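You operate a simulated robot arm through the tools that you are given. There is no shell and no other tool.

The job below is to be done with a simulated robot arm. You get a single attempt, and the scene is never put back.

Task
Set the brown gear on the orange wipe, oil its patch, then cap the boss.
Fine: wipe on the bench; yellow brush from the oil tin, returned to its spot; white cap right down over the boss. Set down upright: yellow brush. A coat counts when it lies all over at full strength: go over it till it gets no stronger.

Only the result counts: the job must be done as asked and must still hold three seconds after the hand-in. Knocking over, shifting, dropping, spilling or breaking anything else fails it. A push-on lid holds only when it is set on centred and level and pressed home; a screw cap is set on level and turned clockwise until tight.

Robot
A 7-joint arm with a two-finger parallel gripper, fixed in place. Base frame: the origin is on the floor under the middle of its stand, x ahead of it, y to its left, z up. Readings come in mm, rad, newtons and seconds.
With the tool pointing down near the work surface it reaches from about 520 to 620 mm from the base axis. Its first joint turns from -2.897 to 2.897 rad. Payload 1.57 kg.
The tool frame sits at the grasp point between the pads (the TCP): z along the fingers, y along the line on which they close. The tips reach 30 mm beyond it. Largest opening 80 mm; finger width 17, thickness 12; the body of the gripper, 40 by 82 mm, starts 80 mm behind the TCP.
Orientation is that of the tool frame in the base frame, as a unit quaternion [x, y, z, w]. With the fingers straight down and closing along the base's y, the tool's x points along the base's -x, its y along +y and its z along -z.

Tools
- The arm moves only by the tool nudge_tool. Its argument "deltas" is text: rows parted by semicolons, each of 7 numbers parted by spaces: the shift along the tool's x, y, z in units of 25 mm (1.0 is 25 mm), then the turn, a rotation vector about the tool's x, y, z in units of 5 degrees (1.0 is 5 degrees), then the finger opening in mm, from 0 to 80. In form: tx ty tz wx wy wz gripper; .... A call has 1 to 20 rows; each row shifts and turns the commanded pose from where the row before left it, along the tool's axes as they then stand. A call with a number of a shift or a turn outside -1 to 1 is refused whole. Each row takes 0.2 s and may step no farther than 50 mm and 0.15 rad from the row before; otherwise, or with a gripper value out of range, the whole call is refused. A pose out of reach is approached as far as the arm can. The call stops where the force on the tool passes 40 N (or 10 N more than at its start, if that is more) or the arm is blocked; 0.2 s more then pass. The fingers move at their own pace (about 153 mm/s each) and stop on an object; they squeeze with about 30 N. The grip force told is the motor's: it shows also when the fingers shut on nothing. Time passes only in rows, and 0.2 s behind the last, so rows that do not move let the fingers close. The reply holds the time, the measured pose of the TCP, the force on the tool along the base axes, the opening and the grip force, in the units named above and with some noise, with the torque about the TCP (base axes, N m) and any sound that the robot's microphone picked up, and new pictures: "views" is both (left out), scene, wrist or none.
- Cameras (640 x 400 px; columns grow to the right, rows downward): "scene" is fixed at [400.3, 649.7, 1671.1]; the picture's right is [-1.00, 0.03, 0.00], its down [0.03, 0.96, -0.29] and it looks along [-0.01, -0.29, -0.96] (base axes); focal length 326 px, centre (320, 200). "wrist" rides on the gripper at [72, -7, -122] in the tool frame; the picture's right is [0.09, 1.00, 0.00], its down [-0.84, 0.08, -0.54] and it looks along [-0.54, 0.05, 0.84] (tool axes); focal length 238 px, centre (320, 200). There is no depth. A picture from a camera that has moved, and an enlarged one, comes with that camera's place and axes in the base frame and with its lens.
- enlarge(camera, box): a new picture of the part [left, top, right, bottom] of that camera's present view, enlarged. The clock stands still meanwhile.
- close_job(): hands the job in; it is judged then, once.

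Places have to be worked out from the pictures, the camera data and where the tool is seen. Open the gripper and draw the arm clear of the work before you hand the job in, unless the task says otherwise.

The tools are called as name(argument=value, ...) on one line, values as JSON. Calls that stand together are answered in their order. nudge_tool: Moves the arm, as the interface text tells. Its arguments: {"type":"object","properties":{"deltas":{"type":"string"},"views":{"type":"string","enum":["both","scene","wrist","none"]}},"required":["deltas"]} The other tools are called the same way: enlarge (camera, box) takes an enlarged picture of a part of a camera's view; close_job () hands the job in.

At the start:

```text
t: 0.0
tool_pos: [169.7, 427.6, 1259.7]
tool_rot: [0.001, 1.0, 0.0, 0.0]
force: [-0.2, 0.0, -0.1]
moment: [0.02, 0.0, 0.02]
grip_width: 79.9
finger_force: 0.0
```

scene: 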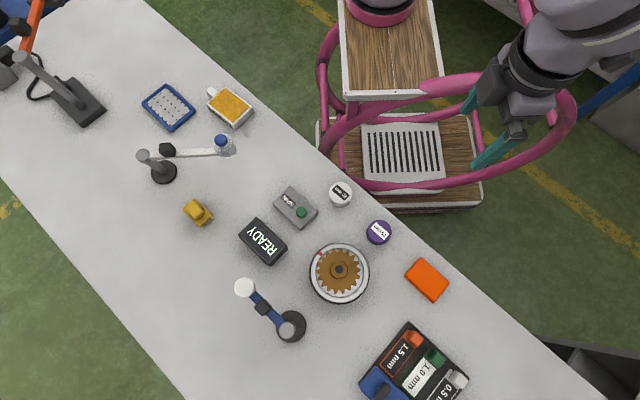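
wrist: 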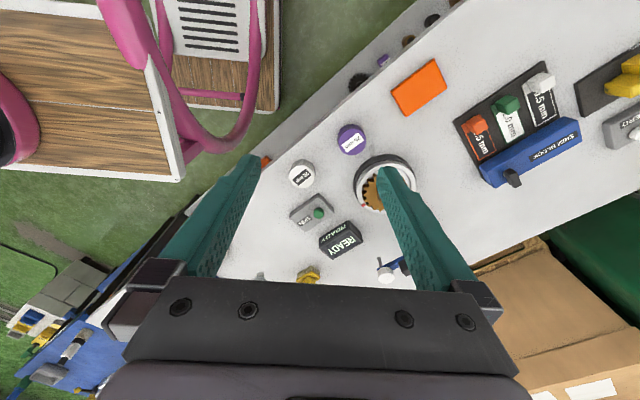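

I'll begin by enlarging parts of both views so I can identify the objects before I move anything.

enlarge(camera="scene", box=[260, 160, 480, 320])

enlarge(camera="scene", box=[120, 70, 320, 230])

enlarge(camera="scene", box=[200, 240, 480, 400])

enlarge(camera="wrist", box=[240, 0, 640, 290])

```text
2.50 times, centred on (370, 240) of scene
camera zoom: at [400.3, 649.7, 1671.1], right [-1.0, 0.03, 0.0], down [0.03, 0.96, -0.29], along [-0.01, -0.29, -0.96], focal length 815 px, centre (195, 100)
```

zoom: 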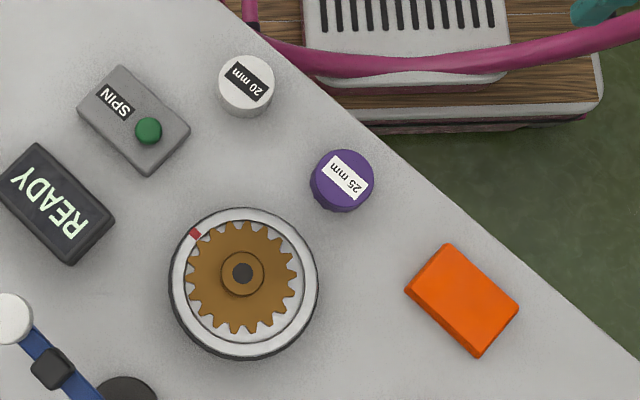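

```text
2.50 times, centred on (220, 150) of scene
camera zoom: at [400.3, 649.7, 1671.1], right [-1.0, 0.03, 0.0], down [0.03, 0.96, -0.29], along [-0.01, -0.29, -0.96], focal length 815 px, centre (570, 325)
```

zoom: 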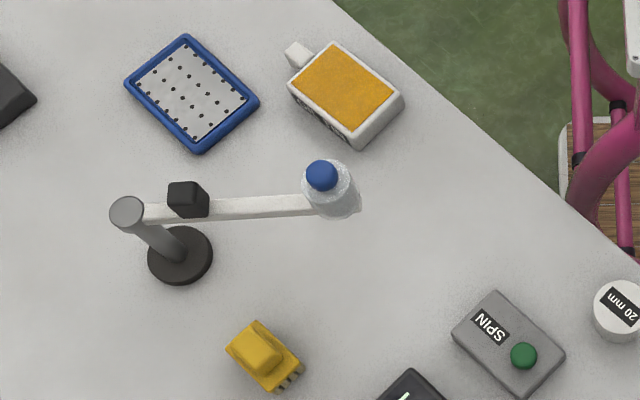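

```text
2.29 times, centred on (340, 320) of scene
camera zoom: at [400.3, 649.7, 1671.1], right [-1.0, 0.03, 0.0], down [0.03, 0.96, -0.29], along [-0.01, -0.29, -0.96], focal length 745 px, centre (274, -74)
```

zoom: 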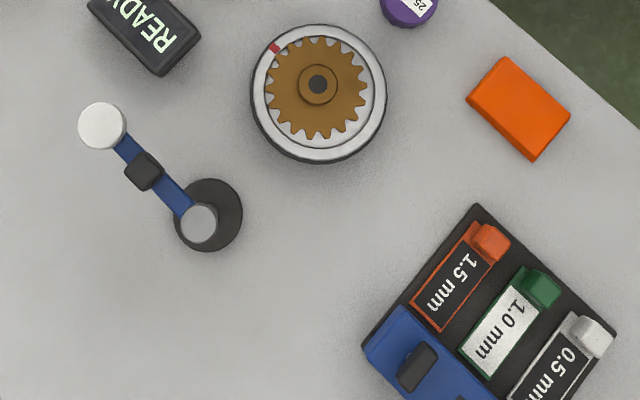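

```text
1.38 times, centred on (440, 145) of wrist
camera zoom: at [97.2, 421.2, 1379.3], right [-0.09, 1.0, 0.0], down [0.84, 0.08, 0.54], along [0.54, 0.05, -0.84], focal length 329 px, centre (154, 276)
```

zoom: 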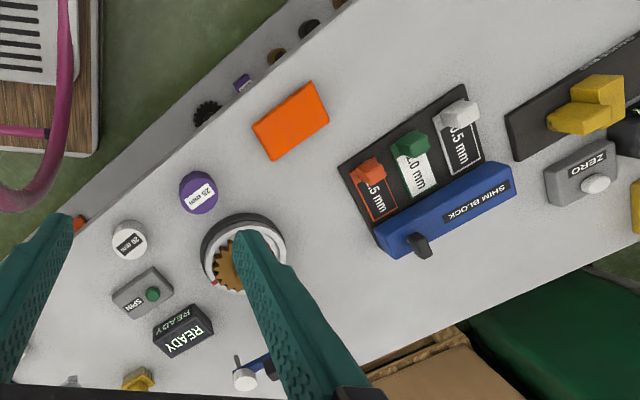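

The scene has a gear on what looks like a turntable, white and purple caps, a shim block and an orange pad. More items show at the far edges of the wrist view, so I'll enlarge those.

enlarge(camera="wrist", box=[320, 0, 480, 100])

enlarge(camera="wrist", box=[440, 40, 640, 200])

enlarge(camera="wrist", box=[0, 240, 180, 400])

enlarge(camera="scene", box=[0, 0, 160, 120])

```text
4.00 times, centred on (400, 50) of wrist
camera zoom: at [97.2, 421.2, 1379.3], right [-0.09, 1.0, 0.0], down [0.84, 0.08, 0.54], along [0.54, 0.05, -0.84], focal length 953 px, centre (0, 800)
```

zoom: 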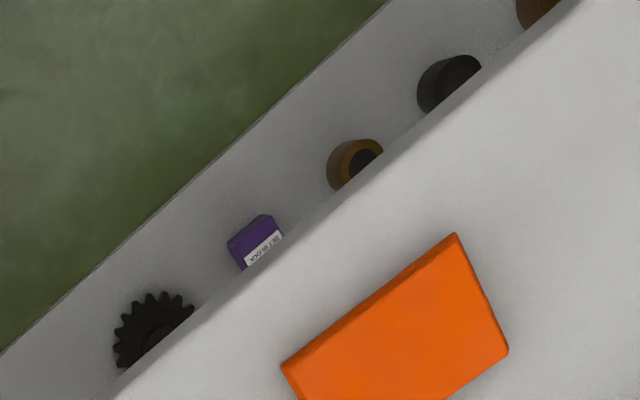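

```text
2.50 times, centred on (540, 120) of wrist
camera zoom: at [97.2, 421.2, 1379.3], right [-0.09, 1.0, 0.0], down [0.84, 0.08, 0.54], along [0.54, 0.05, -0.84], focal length 596 px, centre (-230, 400)
```

zoom: 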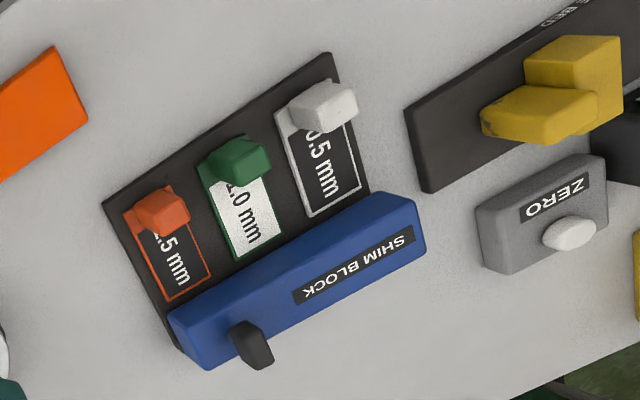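

```text
2.50 times, centred on (90, 320) of wrist
camera zoom: at [97.2, 421.2, 1379.3], right [-0.09, 1.0, 0.0], down [0.84, 0.08, 0.54], along [0.54, 0.05, -0.84], focal length 596 px, centre (895, -100)
```

zoom: 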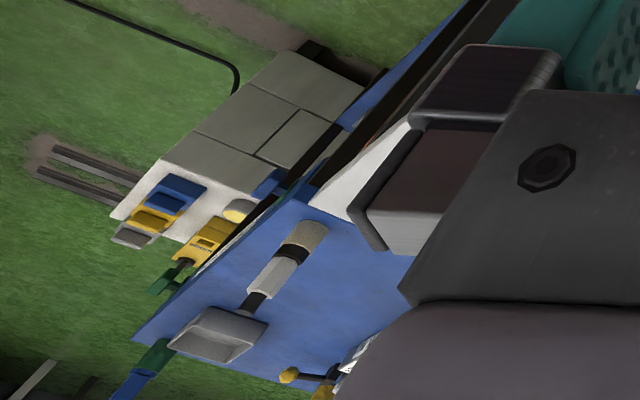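

```text
3.33 times, centred on (80, 60) of scene
camera zoom: at [400.3, 649.7, 1671.1], right [-1.0, 0.03, 0.0], down [0.03, 0.96, -0.29], along [-0.01, -0.29, -0.96], focal length 1087 px, centre (1120, 667)
```

zoom: 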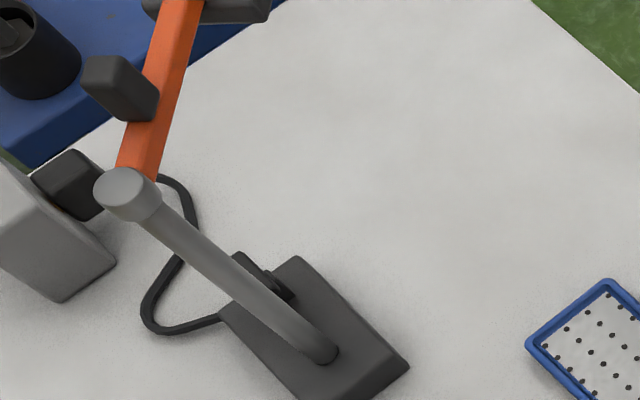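

Triangulating the two views puts the bench surface near z 870, with its front edge about 463 mm from the base axis and its normal at about 44°. I still can't see the oil tin or the yellow brush, so I'll turn the wrist camera in place to face the bench squarely.

nudge_tool(deltas="0 0 0 0 0 -1 80;0 0 0 0 0 -1 80;0 0 0 0 0 -1 80;0 0 0 0 0 -1 80;0 0 0 0 0 -1 80;0 0 0 0 0 -1 80;0 0 0 0 0 -1 80;0 0 0 0 0 -1 80;0 0 0 0 0 -1 80", views="both")

```text
t: 2.0
tool_pos: [167.5, 426.8, 1259.4]
tool_rot: [-0.384, 0.923, -0.001, 0.0]
force: [0.0, 0.0, -0.2]
moment: [0.05, 0.0, 0.04]
grip_width: 80.2
finger_force: 0.0
camera wrist: at [122.6, 372.0, 1379.6], right [-0.77, 0.64, 0.0], down [0.54, 0.65, 0.54], along [0.35, 0.42, -0.84], focal length 238 px, centre (320, 200)
```

scene: 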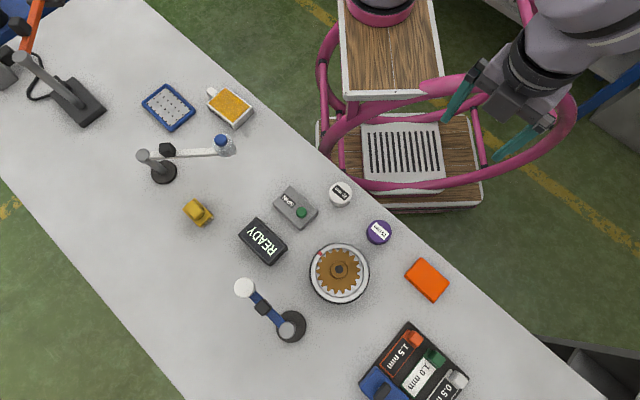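
wrist: 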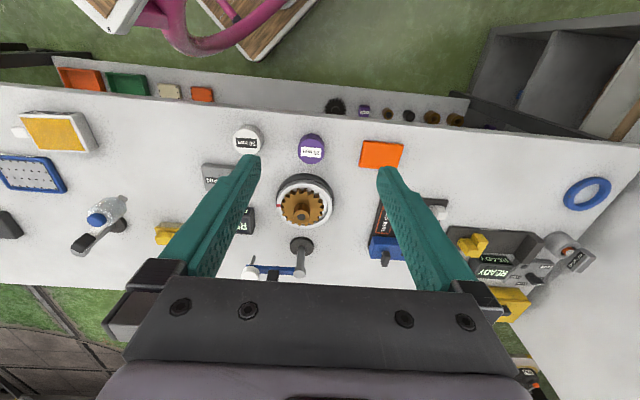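

This view takes in the whole bench plus a lower shelf on the robot's side of it. I'll enlarge several parts to find the oil tin, the brushes and the wipes.

enlarge(camera="wrist", box=[0, 50, 240, 200])

enlarge(camera="wrist", box=[220, 80, 480, 240])

enlarge(camera="wrist", box=[420, 60, 640, 210])

enlarge(camera="wrist", box=[400, 180, 640, 330])

enlarge(camera="wrist", box=[0, 0, 160, 100])

```text
2.67 times, centred on (120, 125) of wrist
camera zoom: at [122.6, 372.0, 1379.6], right [-0.77, 0.64, 0.0], down [0.54, 0.65, 0.54], along [0.35, 0.42, -0.84], focal length 636 px, centre (853, 400)
```

zoom: 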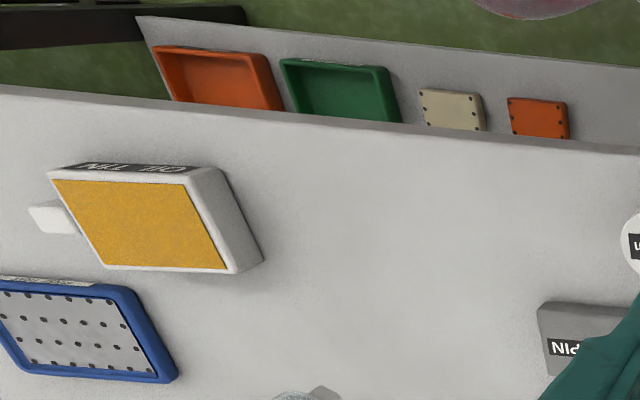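

```text
2.46 times, centred on (350, 160) of wrist
camera zoom: at [122.6, 372.0, 1379.6], right [-0.77, 0.64, 0.0], down [0.54, 0.65, 0.54], along [0.35, 0.42, -0.84], focal length 587 px, centre (246, 298)
```

zoom: 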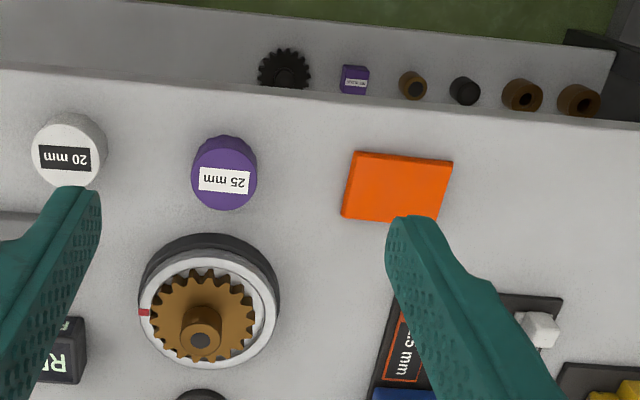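

```text
2.67 times, centred on (530, 135) of wrist
camera zoom: at [122.6, 372.0, 1379.6], right [-0.77, 0.64, 0.0], down [0.54, 0.65, 0.54], along [0.35, 0.42, -0.84], focal length 636 px, centre (-240, 373)
```

zoom: 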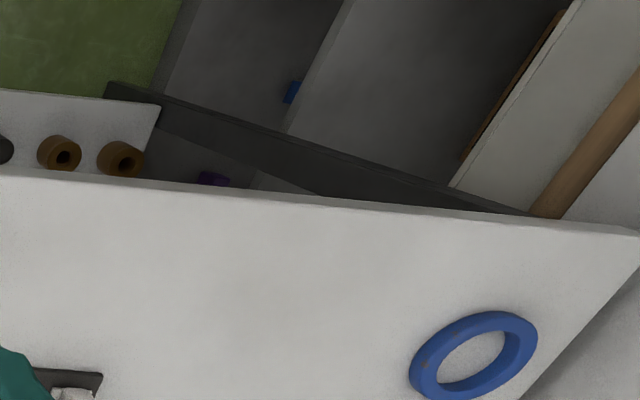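

```text
2.67 times, centred on (520, 255) of wrist
camera zoom: at [122.6, 372.0, 1379.6], right [-0.77, 0.64, 0.0], down [0.54, 0.65, 0.54], along [0.35, 0.42, -0.84], focal length 636 px, centre (-213, 53)
```

zoom: 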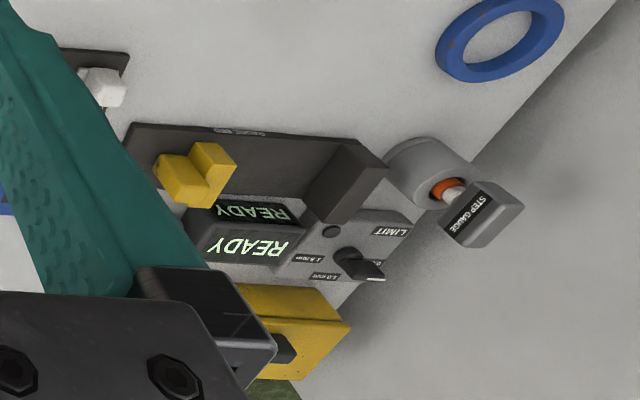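

```text
4.00 times, centred on (80, 50) of wrist
camera zoom: at [122.6, 372.0, 1379.6], right [-0.77, 0.64, 0.0], down [0.54, 0.65, 0.54], along [0.35, 0.42, -0.84], focal length 953 px, centre (1280, 800)
```

zoom: 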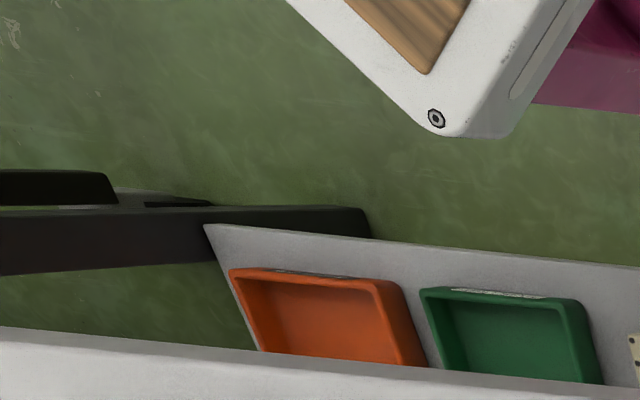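

The white tin is labelled OIL TIN and lies toward the other end of the bench, so the tools are probably there too. I'll slide along the bench edge at this height, where the arm is clear, to see that end.

nudge_tool(deltas="0 -1 0 0 0 0 80;0 -1 0 0 0 0 80;0 -1 0 0 0 0 80;0 -1 0 0 0 0 80;0 -1 0 0 0 0 80;0 -1 0 0 0 0 80;0 -1 0 0 0 0 80;0 -1 0 0 0 0 80;0 -1 0 0 0 0 80;0 -1 0 0 0 0 80;0 -1 0 0 0 0 80;0 -1 0 0 0 0 80;0 -1 0 0 0 0 80", views="both")

```text
t: 4.8
tool_pos: [400.7, 198.9, 1259.8]
tool_rot: [-0.384, 0.924, 0.001, 0.0]
force: [-0.4, 0.6, 0.1]
moment: [0.0, -0.03, -0.04]
grip_width: 80.1
finger_force: 0.0
camera wrist: at [354.4, 143.2, 1379.8], right [-0.77, 0.64, 0.0], down [0.54, 0.65, 0.54], along [0.35, 0.42, -0.84], focal length 238 px, centre (320, 200)
```

scene: 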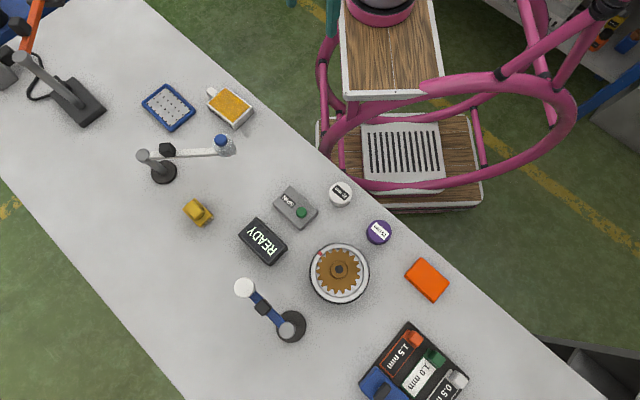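
wrist: 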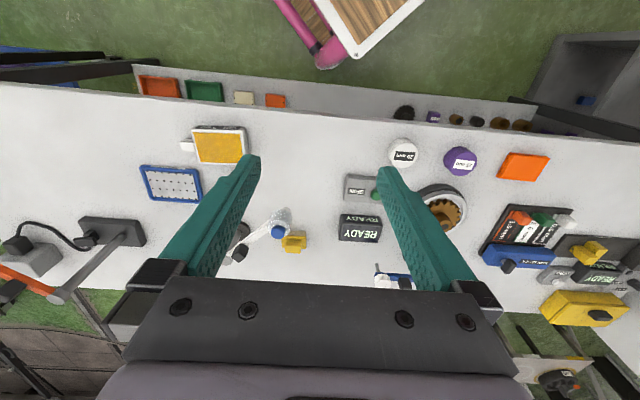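

enlarge(camera="wrist", box=[100, 100, 340, 280])

enlarge(camera="wrist", box=[0, 180, 200, 320])

enlarge(camera="wrist", box=[330, 100, 570, 260])

enlarge(camera="wrist", box=[460, 180, 640, 330])

enlarge(camera="scene", box=[140, 120, 260, 240])

```text
2.22 times, centred on (220, 190) of wrist
camera zoom: at [354.4, 143.2, 1379.8], right [-0.77, 0.64, 0.0], down [0.54, 0.65, 0.54], along [0.35, 0.42, -0.84], focal length 530 px, centre (542, 222)
```

zoom: 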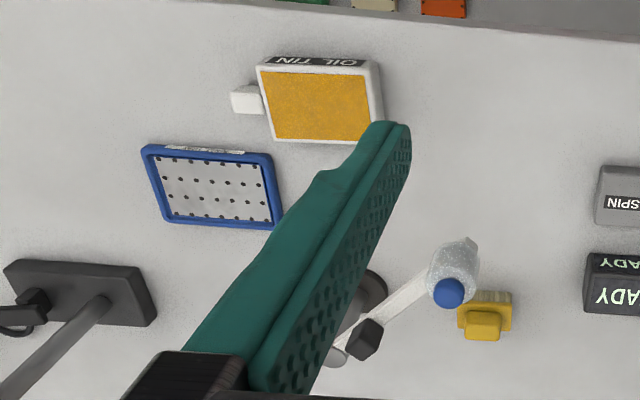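

```text
2.86 times, centred on (100, 250) of wrist
camera zoom: at [354.4, 143.2, 1379.8], right [-0.77, 0.64, 0.0], down [0.54, 0.65, 0.54], along [0.35, 0.42, -0.84], focal length 681 px, centre (949, 57)
```

zoom: 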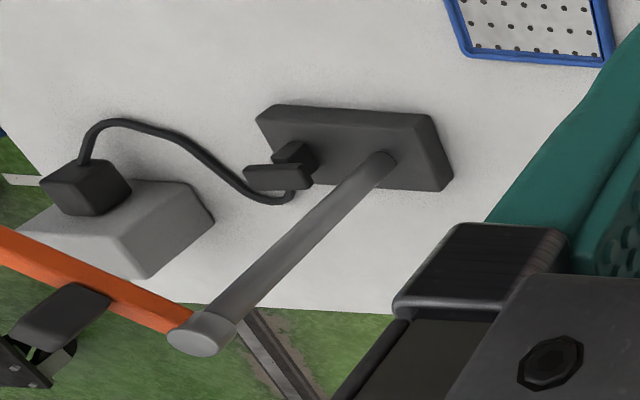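

```text
2.50 times, centred on (450, 180) of wrist
camera zoom: at [354.4, 143.2, 1379.8], right [-0.77, 0.64, 0.0], down [0.54, 0.65, 0.54], along [0.35, 0.42, -0.84], focal length 596 px, centre (-5, 250)
```

zoom: 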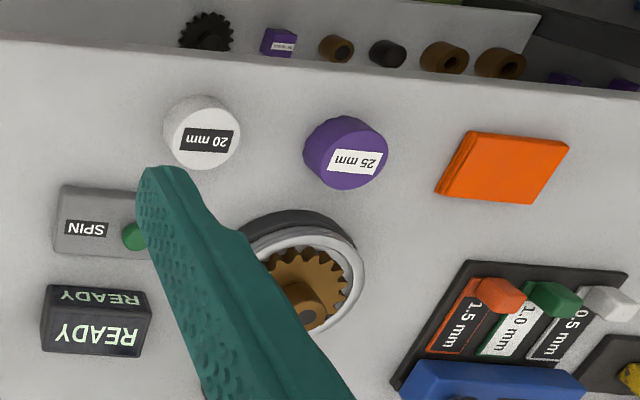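

```text
2.67 times, centred on (550, 255) of wrist
camera zoom: at [354.4, 143.2, 1379.8], right [-0.77, 0.64, 0.0], down [0.54, 0.65, 0.54], along [0.35, 0.42, -0.84], focal length 636 px, centre (-293, 53)
```

zoom: 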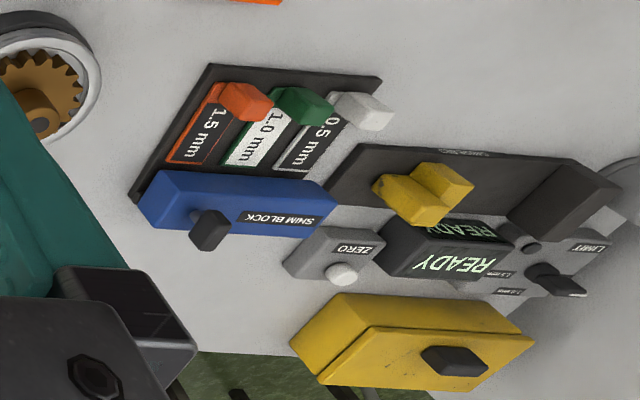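

```text
3.33 times, centred on (200, 180) of scene
camera zoom: at [400.3, 649.7, 1671.1], right [-1.0, 0.03, 0.0], down [0.03, 0.96, -0.29], along [-0.01, -0.29, -0.96], focal length 1087 px, centre (720, 267)
```

zoom: 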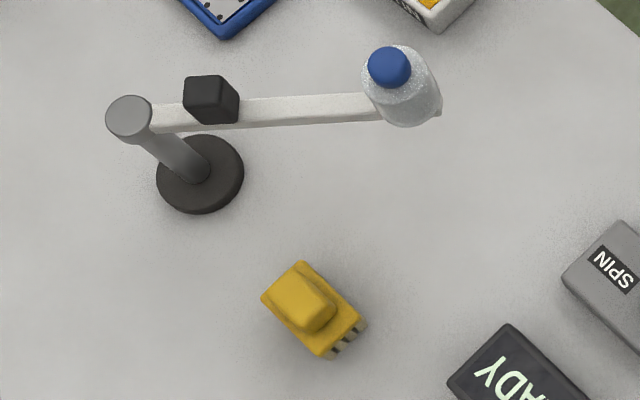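

The yellow object at scene (197, 212) looks like the yellow brush, with bristles underneath, at roughly (700, 440). That is far from the base axis, so I'll stay well above everything and move outward to see how far the arm reaches.

nudge_tool(deltas="-1 0 0.5 0 0 0 80;-1 0 0.5 0 0 0 80;-1 0 0.5 0 0 0 80;-1 0 0.5 0 0 0 80;-1 0 0.5 0 0 0 80;-1 0 0.5 0 0 0 80;-1 0 0.5 0 0 0 80;-1 0 0.5 0 0 0 80", views="both")

```text
t: 6.6
tool_pos: [538.2, 340.5, 1157.6]
tool_rot: [-0.383, 0.924, 0.0, -0.001]
force: [-0.3, -0.6, 0.1]
moment: [0.01, -0.01, 0.0]
grip_width: 79.9
finger_force: 0.1
camera wrist: at [493.1, 284.0, 1278.2], right [-0.77, 0.64, 0.0], down [0.54, 0.65, 0.54], along [0.35, 0.42, -0.84], focal length 238 px, centre (320, 200)
```

scene: 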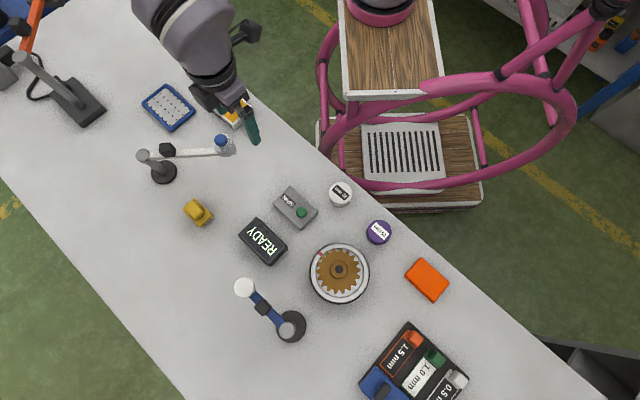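
wrist: 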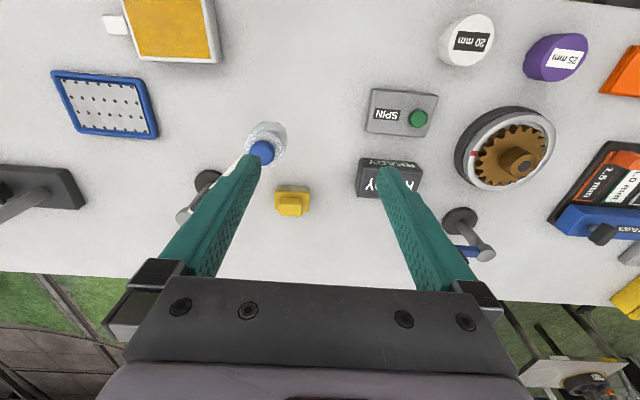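

The arm got to r = 637 without trouble. From here I'll look closely at the gear and the yellow object.

enlarge(camera="wrist", box=[420, 80, 580, 200])

enlarge(camera="wrist", box=[230, 110, 350, 230])

enlarge(camera="wrist", box=[40, 0, 240, 140])

enlarge(camera="scene", box=[300, 230, 380, 310])

```text
3.33 times, centred on (500, 140) of wrist
camera zoom: at [493.1, 284.0, 1278.2], right [-0.77, 0.64, 0.0], down [0.54, 0.65, 0.54], along [0.35, 0.42, -0.84], focal length 794 px, centre (-280, 400)
```

zoom: 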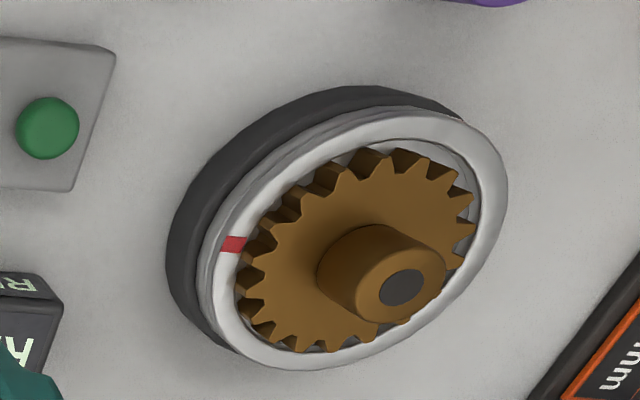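

```text
3.33 times, centred on (290, 170) of wrist
camera zoom: at [493.1, 284.0, 1278.2], right [-0.77, 0.64, 0.0], down [0.54, 0.65, 0.54], along [0.35, 0.42, -0.84], focal length 794 px, centre (420, 300)
```

zoom: 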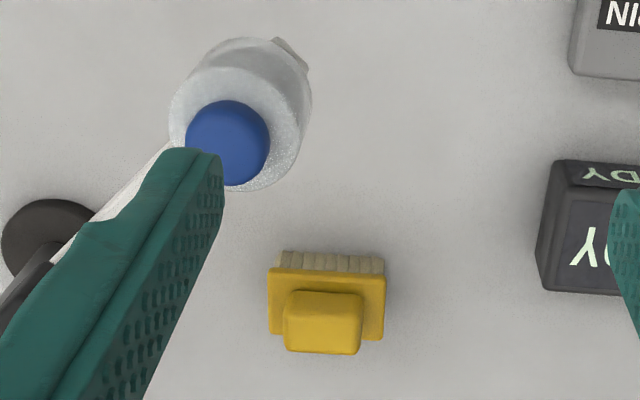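

```text
2.86 times, centred on (140, 70) of wrist
camera zoom: at [493.1, 284.0, 1278.2], right [-0.77, 0.64, 0.0], down [0.54, 0.65, 0.54], along [0.35, 0.42, -0.84], focal length 681 px, centre (834, 571)
```

zoom: 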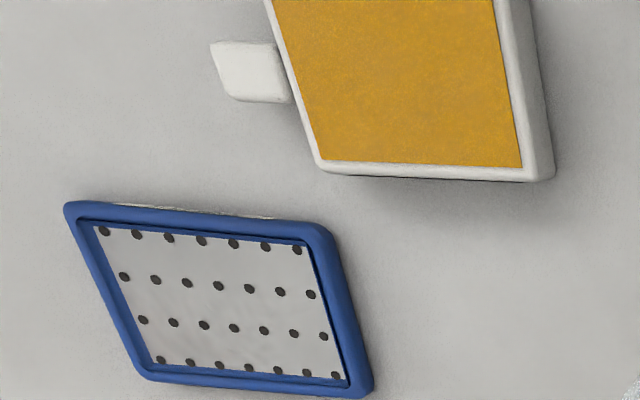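

```text
5.00 times, centred on (340, 270) of scene
camera zoom: at [400.3, 649.7, 1671.1], right [-1.0, 0.03, 0.0], down [0.03, 0.96, -0.29], along [-0.01, -0.29, -0.96], focal length 1630 px, centre (220, -150)
```

zoom: 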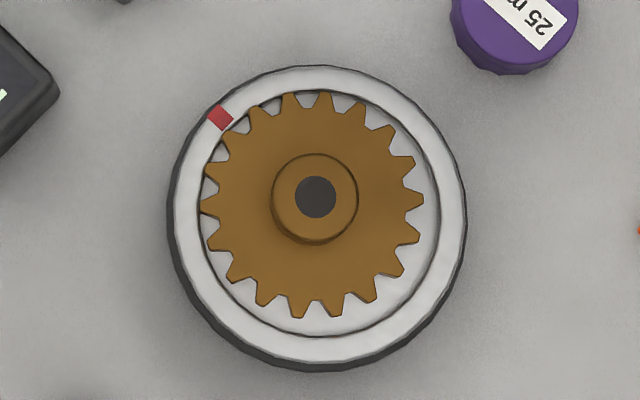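

That confirms the yellow brush: a yellow block with bristles, at about (691, 440) and top z of about 905. I'll carry on toward it at the same safe height to see if it's reachable.

nudge_tool(deltas="-1 -0.21 0 0 0 0 80;-1 -0.21 0 0 0 0 80;-1 -0.21 0 0 0 0 80;-1 -0.21 0 0 0 0 80;-1 -0.21 0 0 0 0 80;-1 -0.21 0 0 0 0 80;-1 -0.21 0 0 0 0 80", views="both")

```text
t: 8.2
tool_pos: [688.9, 437.5, 1158.1]
tool_rot: [-0.382, 0.924, -0.001, 0.0]
force: [0.3, 0.1, 0.2]
moment: [0.03, -0.01, -0.01]
grip_width: 79.9
finger_force: 0.1
camera wrist: at [643.3, 382.0, 1279.2], right [-0.77, 0.64, 0.0], down [0.54, 0.65, 0.54], along [0.35, 0.42, -0.84], focal length 238 px, centre (320, 200)
```

scene: 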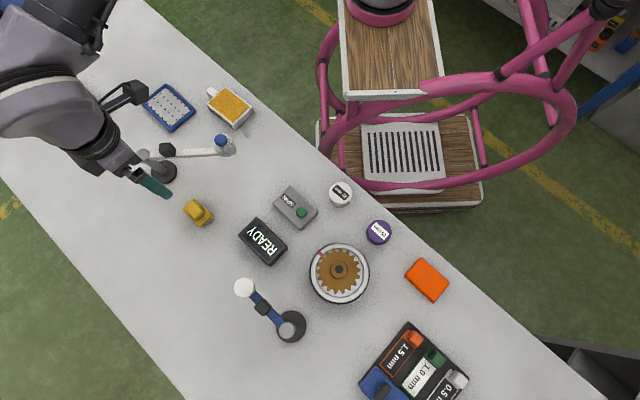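
wrist: 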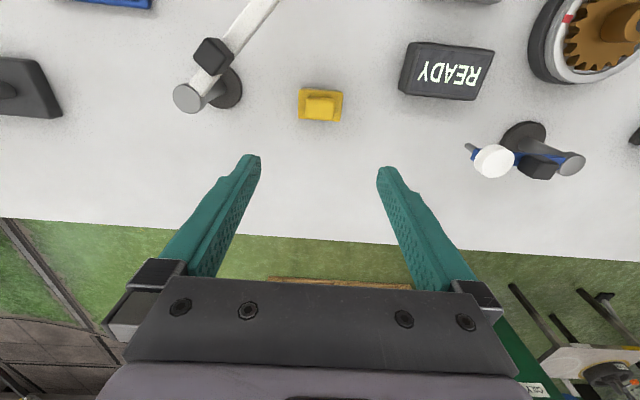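

The arm reaches r = 816 with the tool down at z 1158, right over the brush. The gear comes first, so I'll move above it at about (357, 591) and inspect it closely, looking for its patch in particular.

nudge_tool(deltas="0.36 0.98 0 0 0 0 80;0.36 0.98 0 0 0 0 80;0.36 0.98 0 0 0 0 80;0.36 0.98 0 0 0 0 80;0.36 0.98 0 0 0 0 80;0.36 0.98 0 0 0 0 80;0.36 0.98 0 0 0 0 80;0.36 0.98 0 0 0 0 80;0.36 0.98 0 0 0 0 80;0.36 0.98 0 0 0 0 80;0.36 0.98 0 0 0 0 80;0.36 0.98 0 0 0 0 80;0.36 0.98 0 0 0 0 80;0.36 0.98 0 0 0 0 80", views="both")

```text
t: 11.2
tool_pos: [358.2, 592.9, 1160.2]
tool_rot: [-0.382, 0.924, 0.0, 0.0]
force: [0.7, -0.2, -0.4]
moment: [0.03, 0.04, -0.01]
grip_width: 79.9
finger_force: 0.1
camera wrist: at [312.0, 537.0, 1280.3], right [-0.77, 0.64, 0.0], down [0.54, 0.65, 0.54], along [0.35, 0.42, -0.84], focal length 238 px, centre (320, 200)
```

scene: 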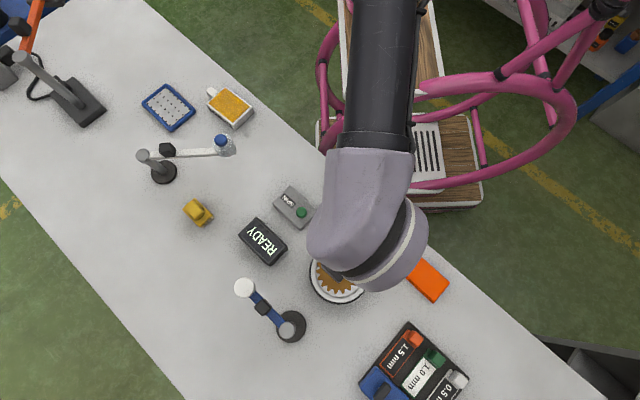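
wrist: 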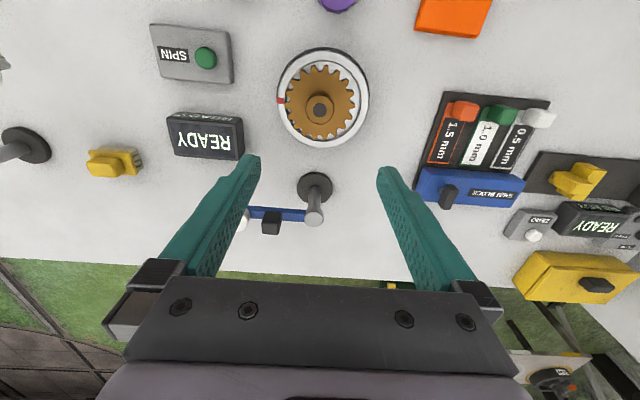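

enlarge(camera="wrist", box=[265, 40, 385, 155])

enlarge(camera="wrist", box=[400, 80, 640, 240])

enlarge(camera="wrist", box=[230, 150, 350, 250])

enlarge(camera="wrist", box=[130, 10, 260, 170])

```text
3.48 times, centred on (325, 98) of wrist
camera zoom: at [312.0, 537.0, 1280.3], right [-0.77, 0.64, 0.0], down [0.54, 0.65, 0.54], along [0.35, 0.42, -0.84], focal length 829 px, centre (303, 556)
```

zoom: 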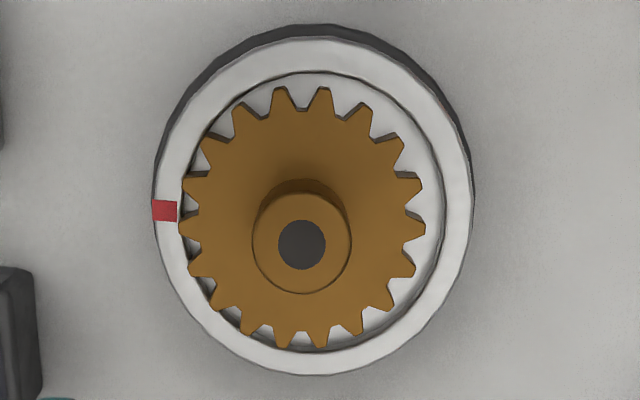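

```text
2.50 times, centred on (520, 160) of wrist
camera zoom: at [312.0, 537.0, 1280.3], right [-0.77, 0.64, 0.0], down [0.54, 0.65, 0.54], along [0.35, 0.42, -0.84], focal length 596 px, centre (-180, 300)
```

zoom: 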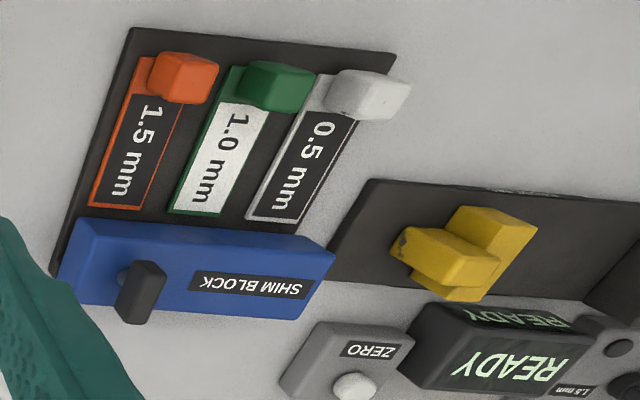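

```text
4.00 times, centred on (290, 200) of wrist
camera zoom: at [312.0, 537.0, 1280.3], right [-0.77, 0.64, 0.0], down [0.54, 0.65, 0.54], along [0.35, 0.42, -0.84], focal length 953 px, centre (440, 200)
```

zoom: 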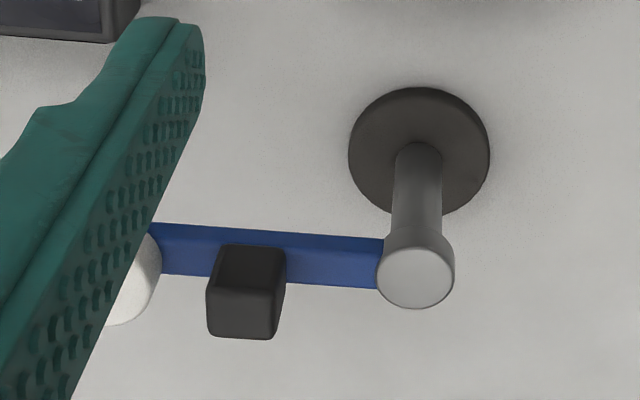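

```text
2.50 times, centred on (195, 90) of wrist
camera zoom: at [312.0, 537.0, 1280.3], right [-0.77, 0.64, 0.0], down [0.54, 0.65, 0.54], along [0.35, 0.42, -0.84], focal length 596 px, centre (632, 475)
```

zoom: 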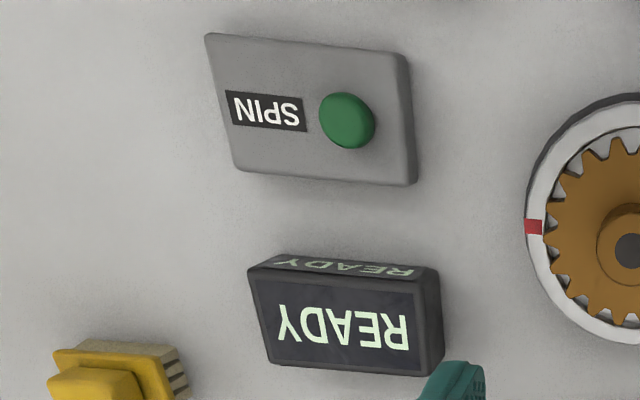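

The only distinct mark on the gear is a dark disc on top of the boss. I'll go down 90 mm, still well clear, to see whether that is a bore or the patch.

nudge_tool(deltas="0 0 1 0 0 0 80;0 0 1 0 0 0 80;0 0 1 0 0 0 80;0 0 0.6 0 0 0 80", views="wrist")

enlarge(camera="wrist", box=[240, 20, 400, 130])

```text
t: 12.2
tool_pos: [359.8, 591.8, 1068.8]
tool_rot: [-0.382, 0.924, -0.001, 0.0]
force: [-0.5, -0.4, 0.6]
moment: [0.05, 0.02, 0.01]
grip_width: 79.9
finger_force: 0.1
camera wrist: at [312.9, 536.0, 1189.4], right [-0.77, 0.64, 0.0], down [0.54, 0.65, 0.54], along [0.35, 0.42, -0.84], focal length 238 px, centre (320, 200)
```

wrist: 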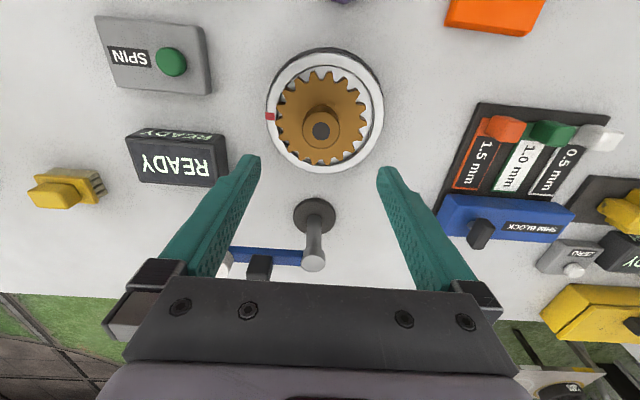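

```text
3.64 times, centred on (320, 75) of wrist
camera zoom: at [312.9, 536.0, 1189.4], right [-0.77, 0.64, 0.0], down [0.54, 0.65, 0.54], along [0.35, 0.42, -0.84], focal length 867 px, centre (320, 654)
```

zoom: 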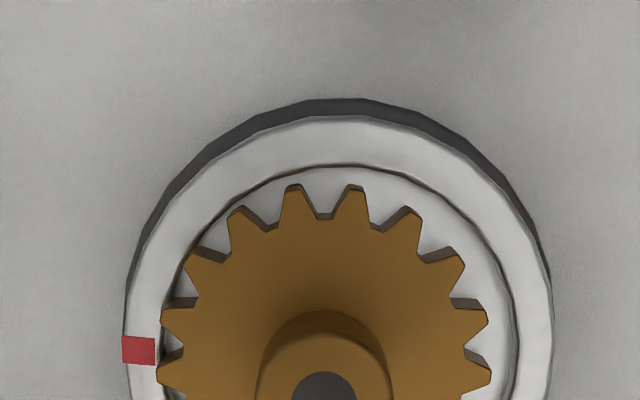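

enlarge(camera="wrist", box=[260, 90, 380, 175])

enlarge(camera="wrist", box=[300, 110, 342, 145])

```text
4.71 times, centred on (320, 132) of wrist
camera zoom: at [312.9, 536.0, 1189.4], right [-0.77, 0.64, 0.0], down [0.54, 0.65, 0.54], along [0.35, 0.42, -0.84], focal length 1122 px, centre (320, 518)
```

zoom: 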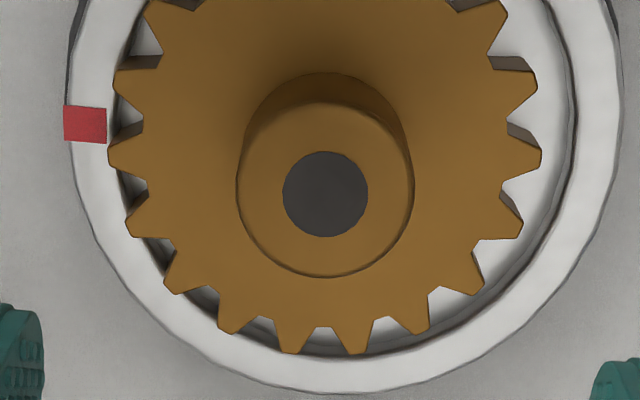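

```text
11.43 times, centred on (321, 128) of wrist
camera zoom: at [312.9, 536.0, 1189.4], right [-0.77, 0.64, 0.0], down [0.54, 0.65, 0.54], along [0.35, 0.42, -0.84], focal length 2724 px, centre (309, 1029)
```

zoom: 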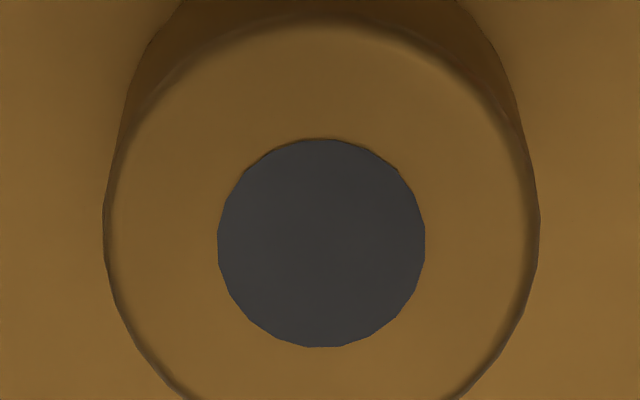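

The dark disc sits flush with the top of the boss (about 18 mm across on a 37 mm boss), and the boss centre is within 2 mm of being under the TCP. I'll lower with the fingers open so they straddle the boss, stopping above it to check.

nudge_tool(deltas="0 0 0.8 0 0 0 80;0 0 0.8 0 0 0 80;0 0 0.8 0 0 0 80;0 0 0.6 0 0 0 80", views="both")

enlarge(camera="wrist", box=[220, 70, 420, 200])

```text
t: 13.2
tool_pos: [359.1, 590.4, 994.5]
tool_rot: [-0.383, 0.924, 0.0, 0.0]
force: [0.0, -0.1, -0.2]
moment: [0.04, 0.02, 0.0]
grip_width: 79.8
finger_force: 0.1
camera wrist: at [312.3, 535.0, 1114.2], right [-0.77, 0.64, 0.0], down [0.54, 0.65, 0.54], along [0.35, 0.42, -0.84], focal length 238 px, centre (320, 200)
```

scene: 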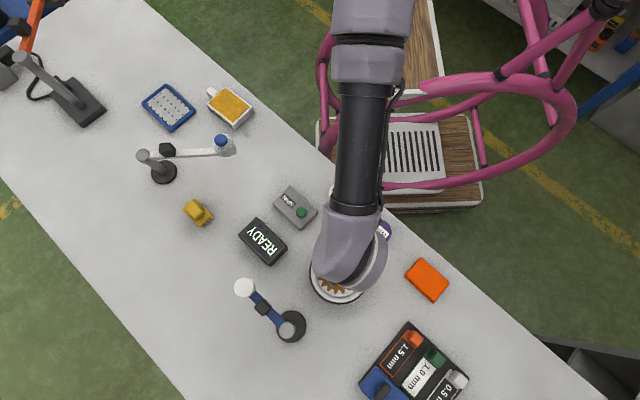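
wrist: 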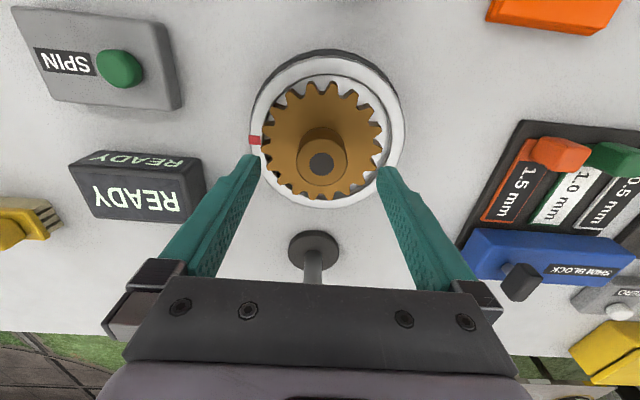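

```text
3.08 times, centred on (320, 135) of wrist
camera zoom: at [312.3, 535.0, 1114.2], right [-0.77, 0.64, 0.0], down [0.54, 0.65, 0.54], along [0.35, 0.42, -0.84], focal length 733 px, centre (320, 400)
```

zoom: 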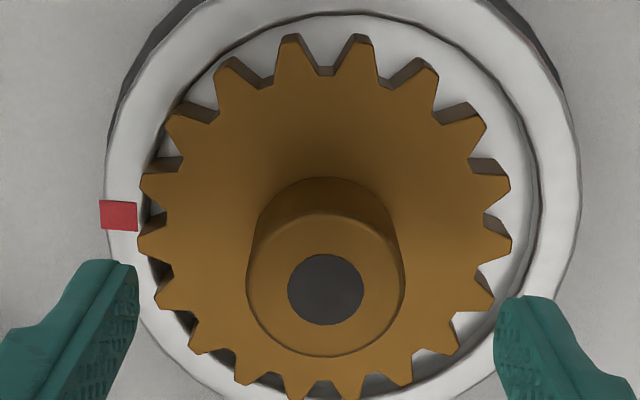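

The disc centre lines up with the point below the TCP to within about 1 mm. The boss is about 38 mm across and 27 mm tall, with the gear face at z of about 928. I'll lower so the tips stop about 5 mm above that face, then close on the boss.

nudge_tool(deltas="0 0.04 0.63 0 0 0 80;0 0 0.6 0 0 0 80;0 0 0 0 0 0 60;0 0 0 0 0 0 40;0 0 0 0 0 0 30;0 0 0 0 0 0 30", views="both")

```text
t: 14.6
tool_pos: [358.7, 591.2, 963.1]
tool_rot: [-0.383, 0.924, 0.001, -0.001]
force: [-0.5, 0.0, 1.0]
moment: [0.15, -0.05, 0.02]
grip_width: 37.2
finger_force: 30.4
camera wrist: at [311.6, 536.0, 1083.4], right [-0.77, 0.64, 0.0], down [0.54, 0.65, 0.54], along [0.35, 0.42, -0.84], focal length 238 px, centre (320, 200)
```

scene: 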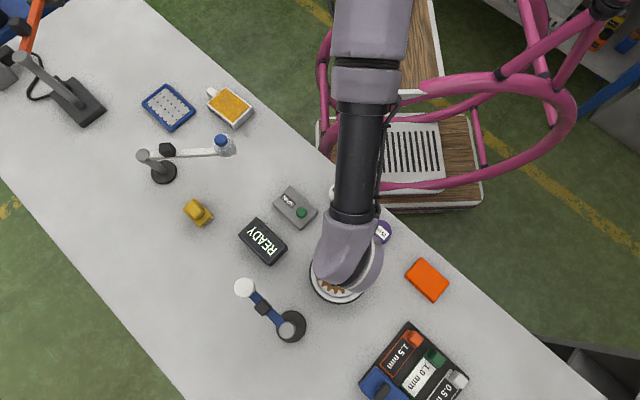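
wrist: 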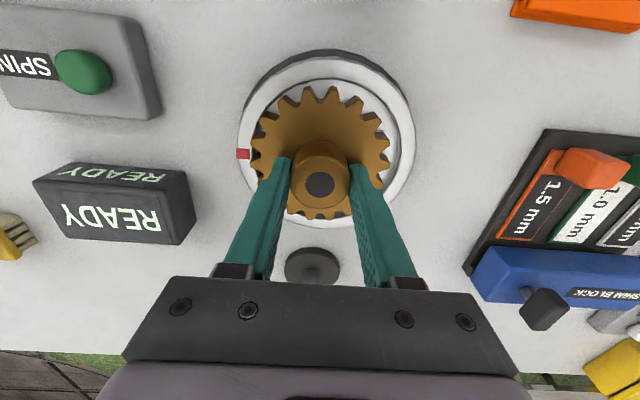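

The boss is held at 37.2 mm with 30 N of grip. I'll lift it straight up slowly.

nudge_tool(deltas="0 0 -0.3 0 0 0 30;0 0 -0.5 0 0 0 30;0 0 -0.8 0 0 0 30;0 0 -1 0 0 0 30;0 0 -1 0 0 0 30", views="both")

```text
t: 15.8
tool_pos: [359.5, 591.2, 1053.2]
tool_rot: [-0.383, 0.924, 0.0, 0.0]
force: [0.7, -0.9, -5.2]
moment: [-0.02, -0.03, 0.02]
grip_width: 37.1
finger_force: 30.3
camera wrist: at [313.4, 535.9, 1173.1], right [-0.77, 0.64, 0.0], down [0.54, 0.65, 0.54], along [0.35, 0.42, -0.84], focal length 238 px, centre (320, 200)
```

scene: 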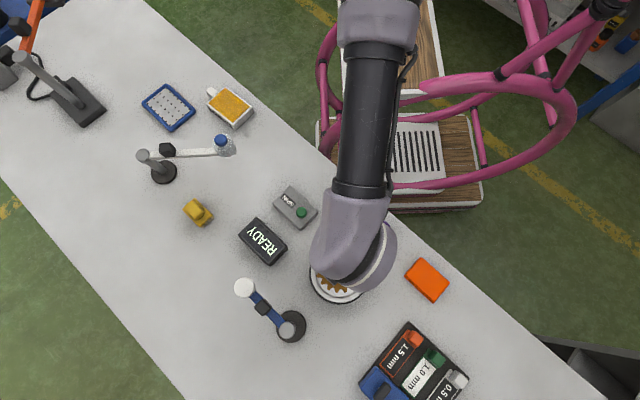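
wrist: 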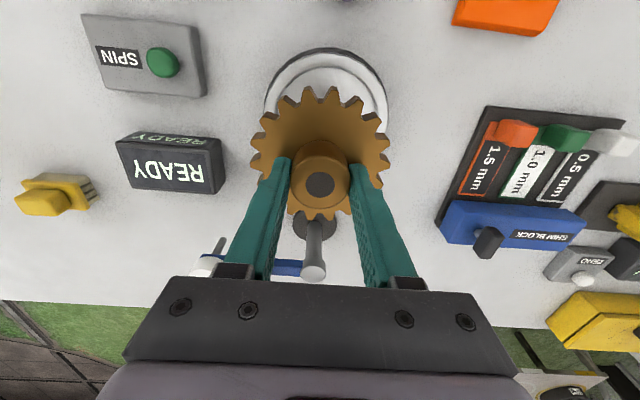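

The gear is up and weighs about 5 N. I'll carry it partway toward the orange wipe, near (146, 614), and stop where the camera can measure the wipe accurately.

nudge_tool(deltas="0.9 0.6 0 0 0 0 30;0.9 0.6 0 0 0 0 30;0.9 0.6 0 0 0 0 30;0.9 0.6 0 0 0 0 30;0.9 0.6 0 0 0 0 30;0.9 0.6 0 0 0 0 30", views="both")

```text
t: 17.2
tool_pos: [199.0, 561.8, 1051.0]
tool_rot: [-0.382, 0.924, 0.0, -0.001]
force: [1.6, 0.5, -5.2]
moment: [0.01, 0.04, 0.03]
grip_width: 37.1
finger_force: 30.1
camera wrist: at [153.5, 506.2, 1171.7], right [-0.77, 0.64, 0.0], down [0.54, 0.65, 0.54], along [0.35, 0.42, -0.84], focal length 238 px, centre (320, 200)
```

scene: 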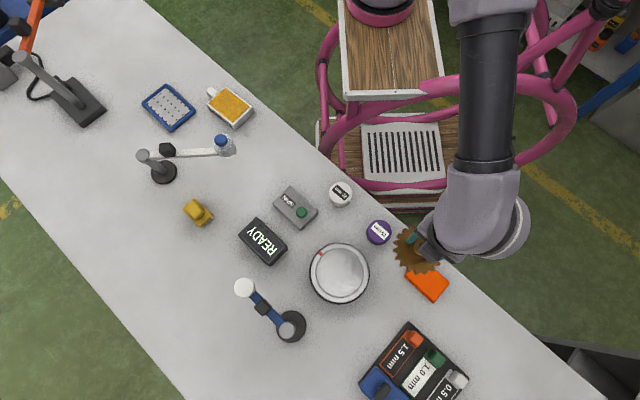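
wrist: 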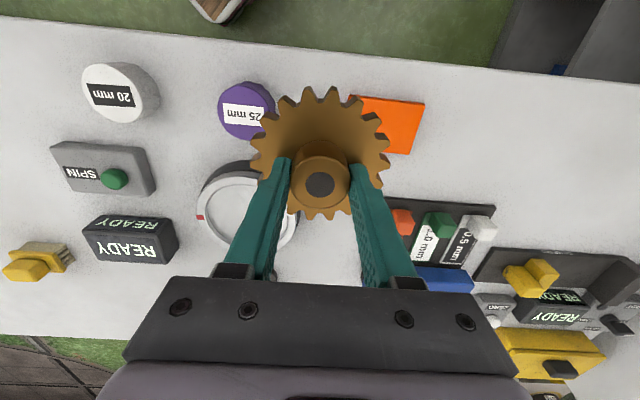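

From the visible wipe corners and the scene view, I put the wipe centre near (147, 616), about 90 by 63 mm. I'll move the gear over it and lower to a safe height above contact.

nudge_tool(deltas="-0.02 1 0 0 0 0 30;-0.02 1 0 0 0 0 30;-0.02 1 0 0 0 0 30;0 0 0.8 0 0 0 30;0 0 0.8 0 0 0 30;0 0 0.8 0 0 0 30;0 0 0.8 0 0 0 30", views="both")

```text
t: 18.8
tool_pos: [145.4, 615.2, 973.0]
tool_rot: [-0.383, 0.924, 0.001, 0.0]
force: [0.0, 0.0, -4.8]
moment: [0.03, -0.03, -0.02]
grip_width: 37.3
finger_force: 29.6
camera wrist: at [99.2, 559.6, 1093.3], right [-0.77, 0.64, 0.0], down [0.54, 0.65, 0.54], along [0.35, 0.42, -0.84], focal length 238 px, centre (320, 200)
```

scene: 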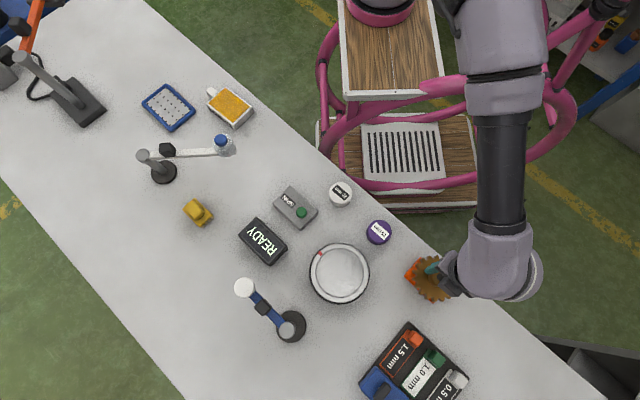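
wrist: 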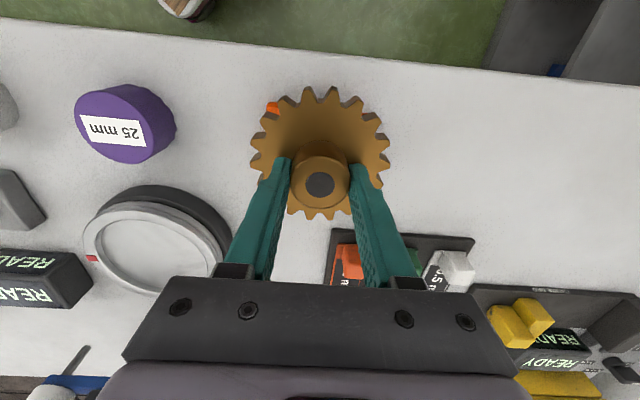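

The gear is over the wipe to within a couple of mm. I'll lower most of the remaining distance, then go in small steps watching the force.

nudge_tool(deltas="0 -0.04 0.4 0 0 0 30;0 0 0.4 0 0 0 30;0 0 0.3 0 0 0 30;0 0 0.16 0 0 0 30", views="wrist")

```text
t: 19.8
tool_pos: [148.0, 613.0, 945.3]
tool_rot: [-0.382, 0.924, 0.002, 0.001]
force: [1.1, -6.7, 23.2]
moment: [-0.61, -0.19, -0.01]
grip_width: 37.3
finger_force: 30.1
camera wrist: at [100.6, 558.3, 1064.8], right [-0.77, 0.64, 0.0], down [0.54, 0.64, 0.54], along [0.35, 0.42, -0.84], focal length 238 px, centre (320, 200)
```

wrist: 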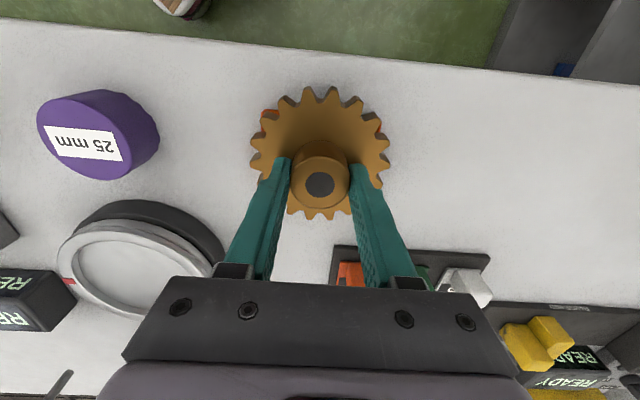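

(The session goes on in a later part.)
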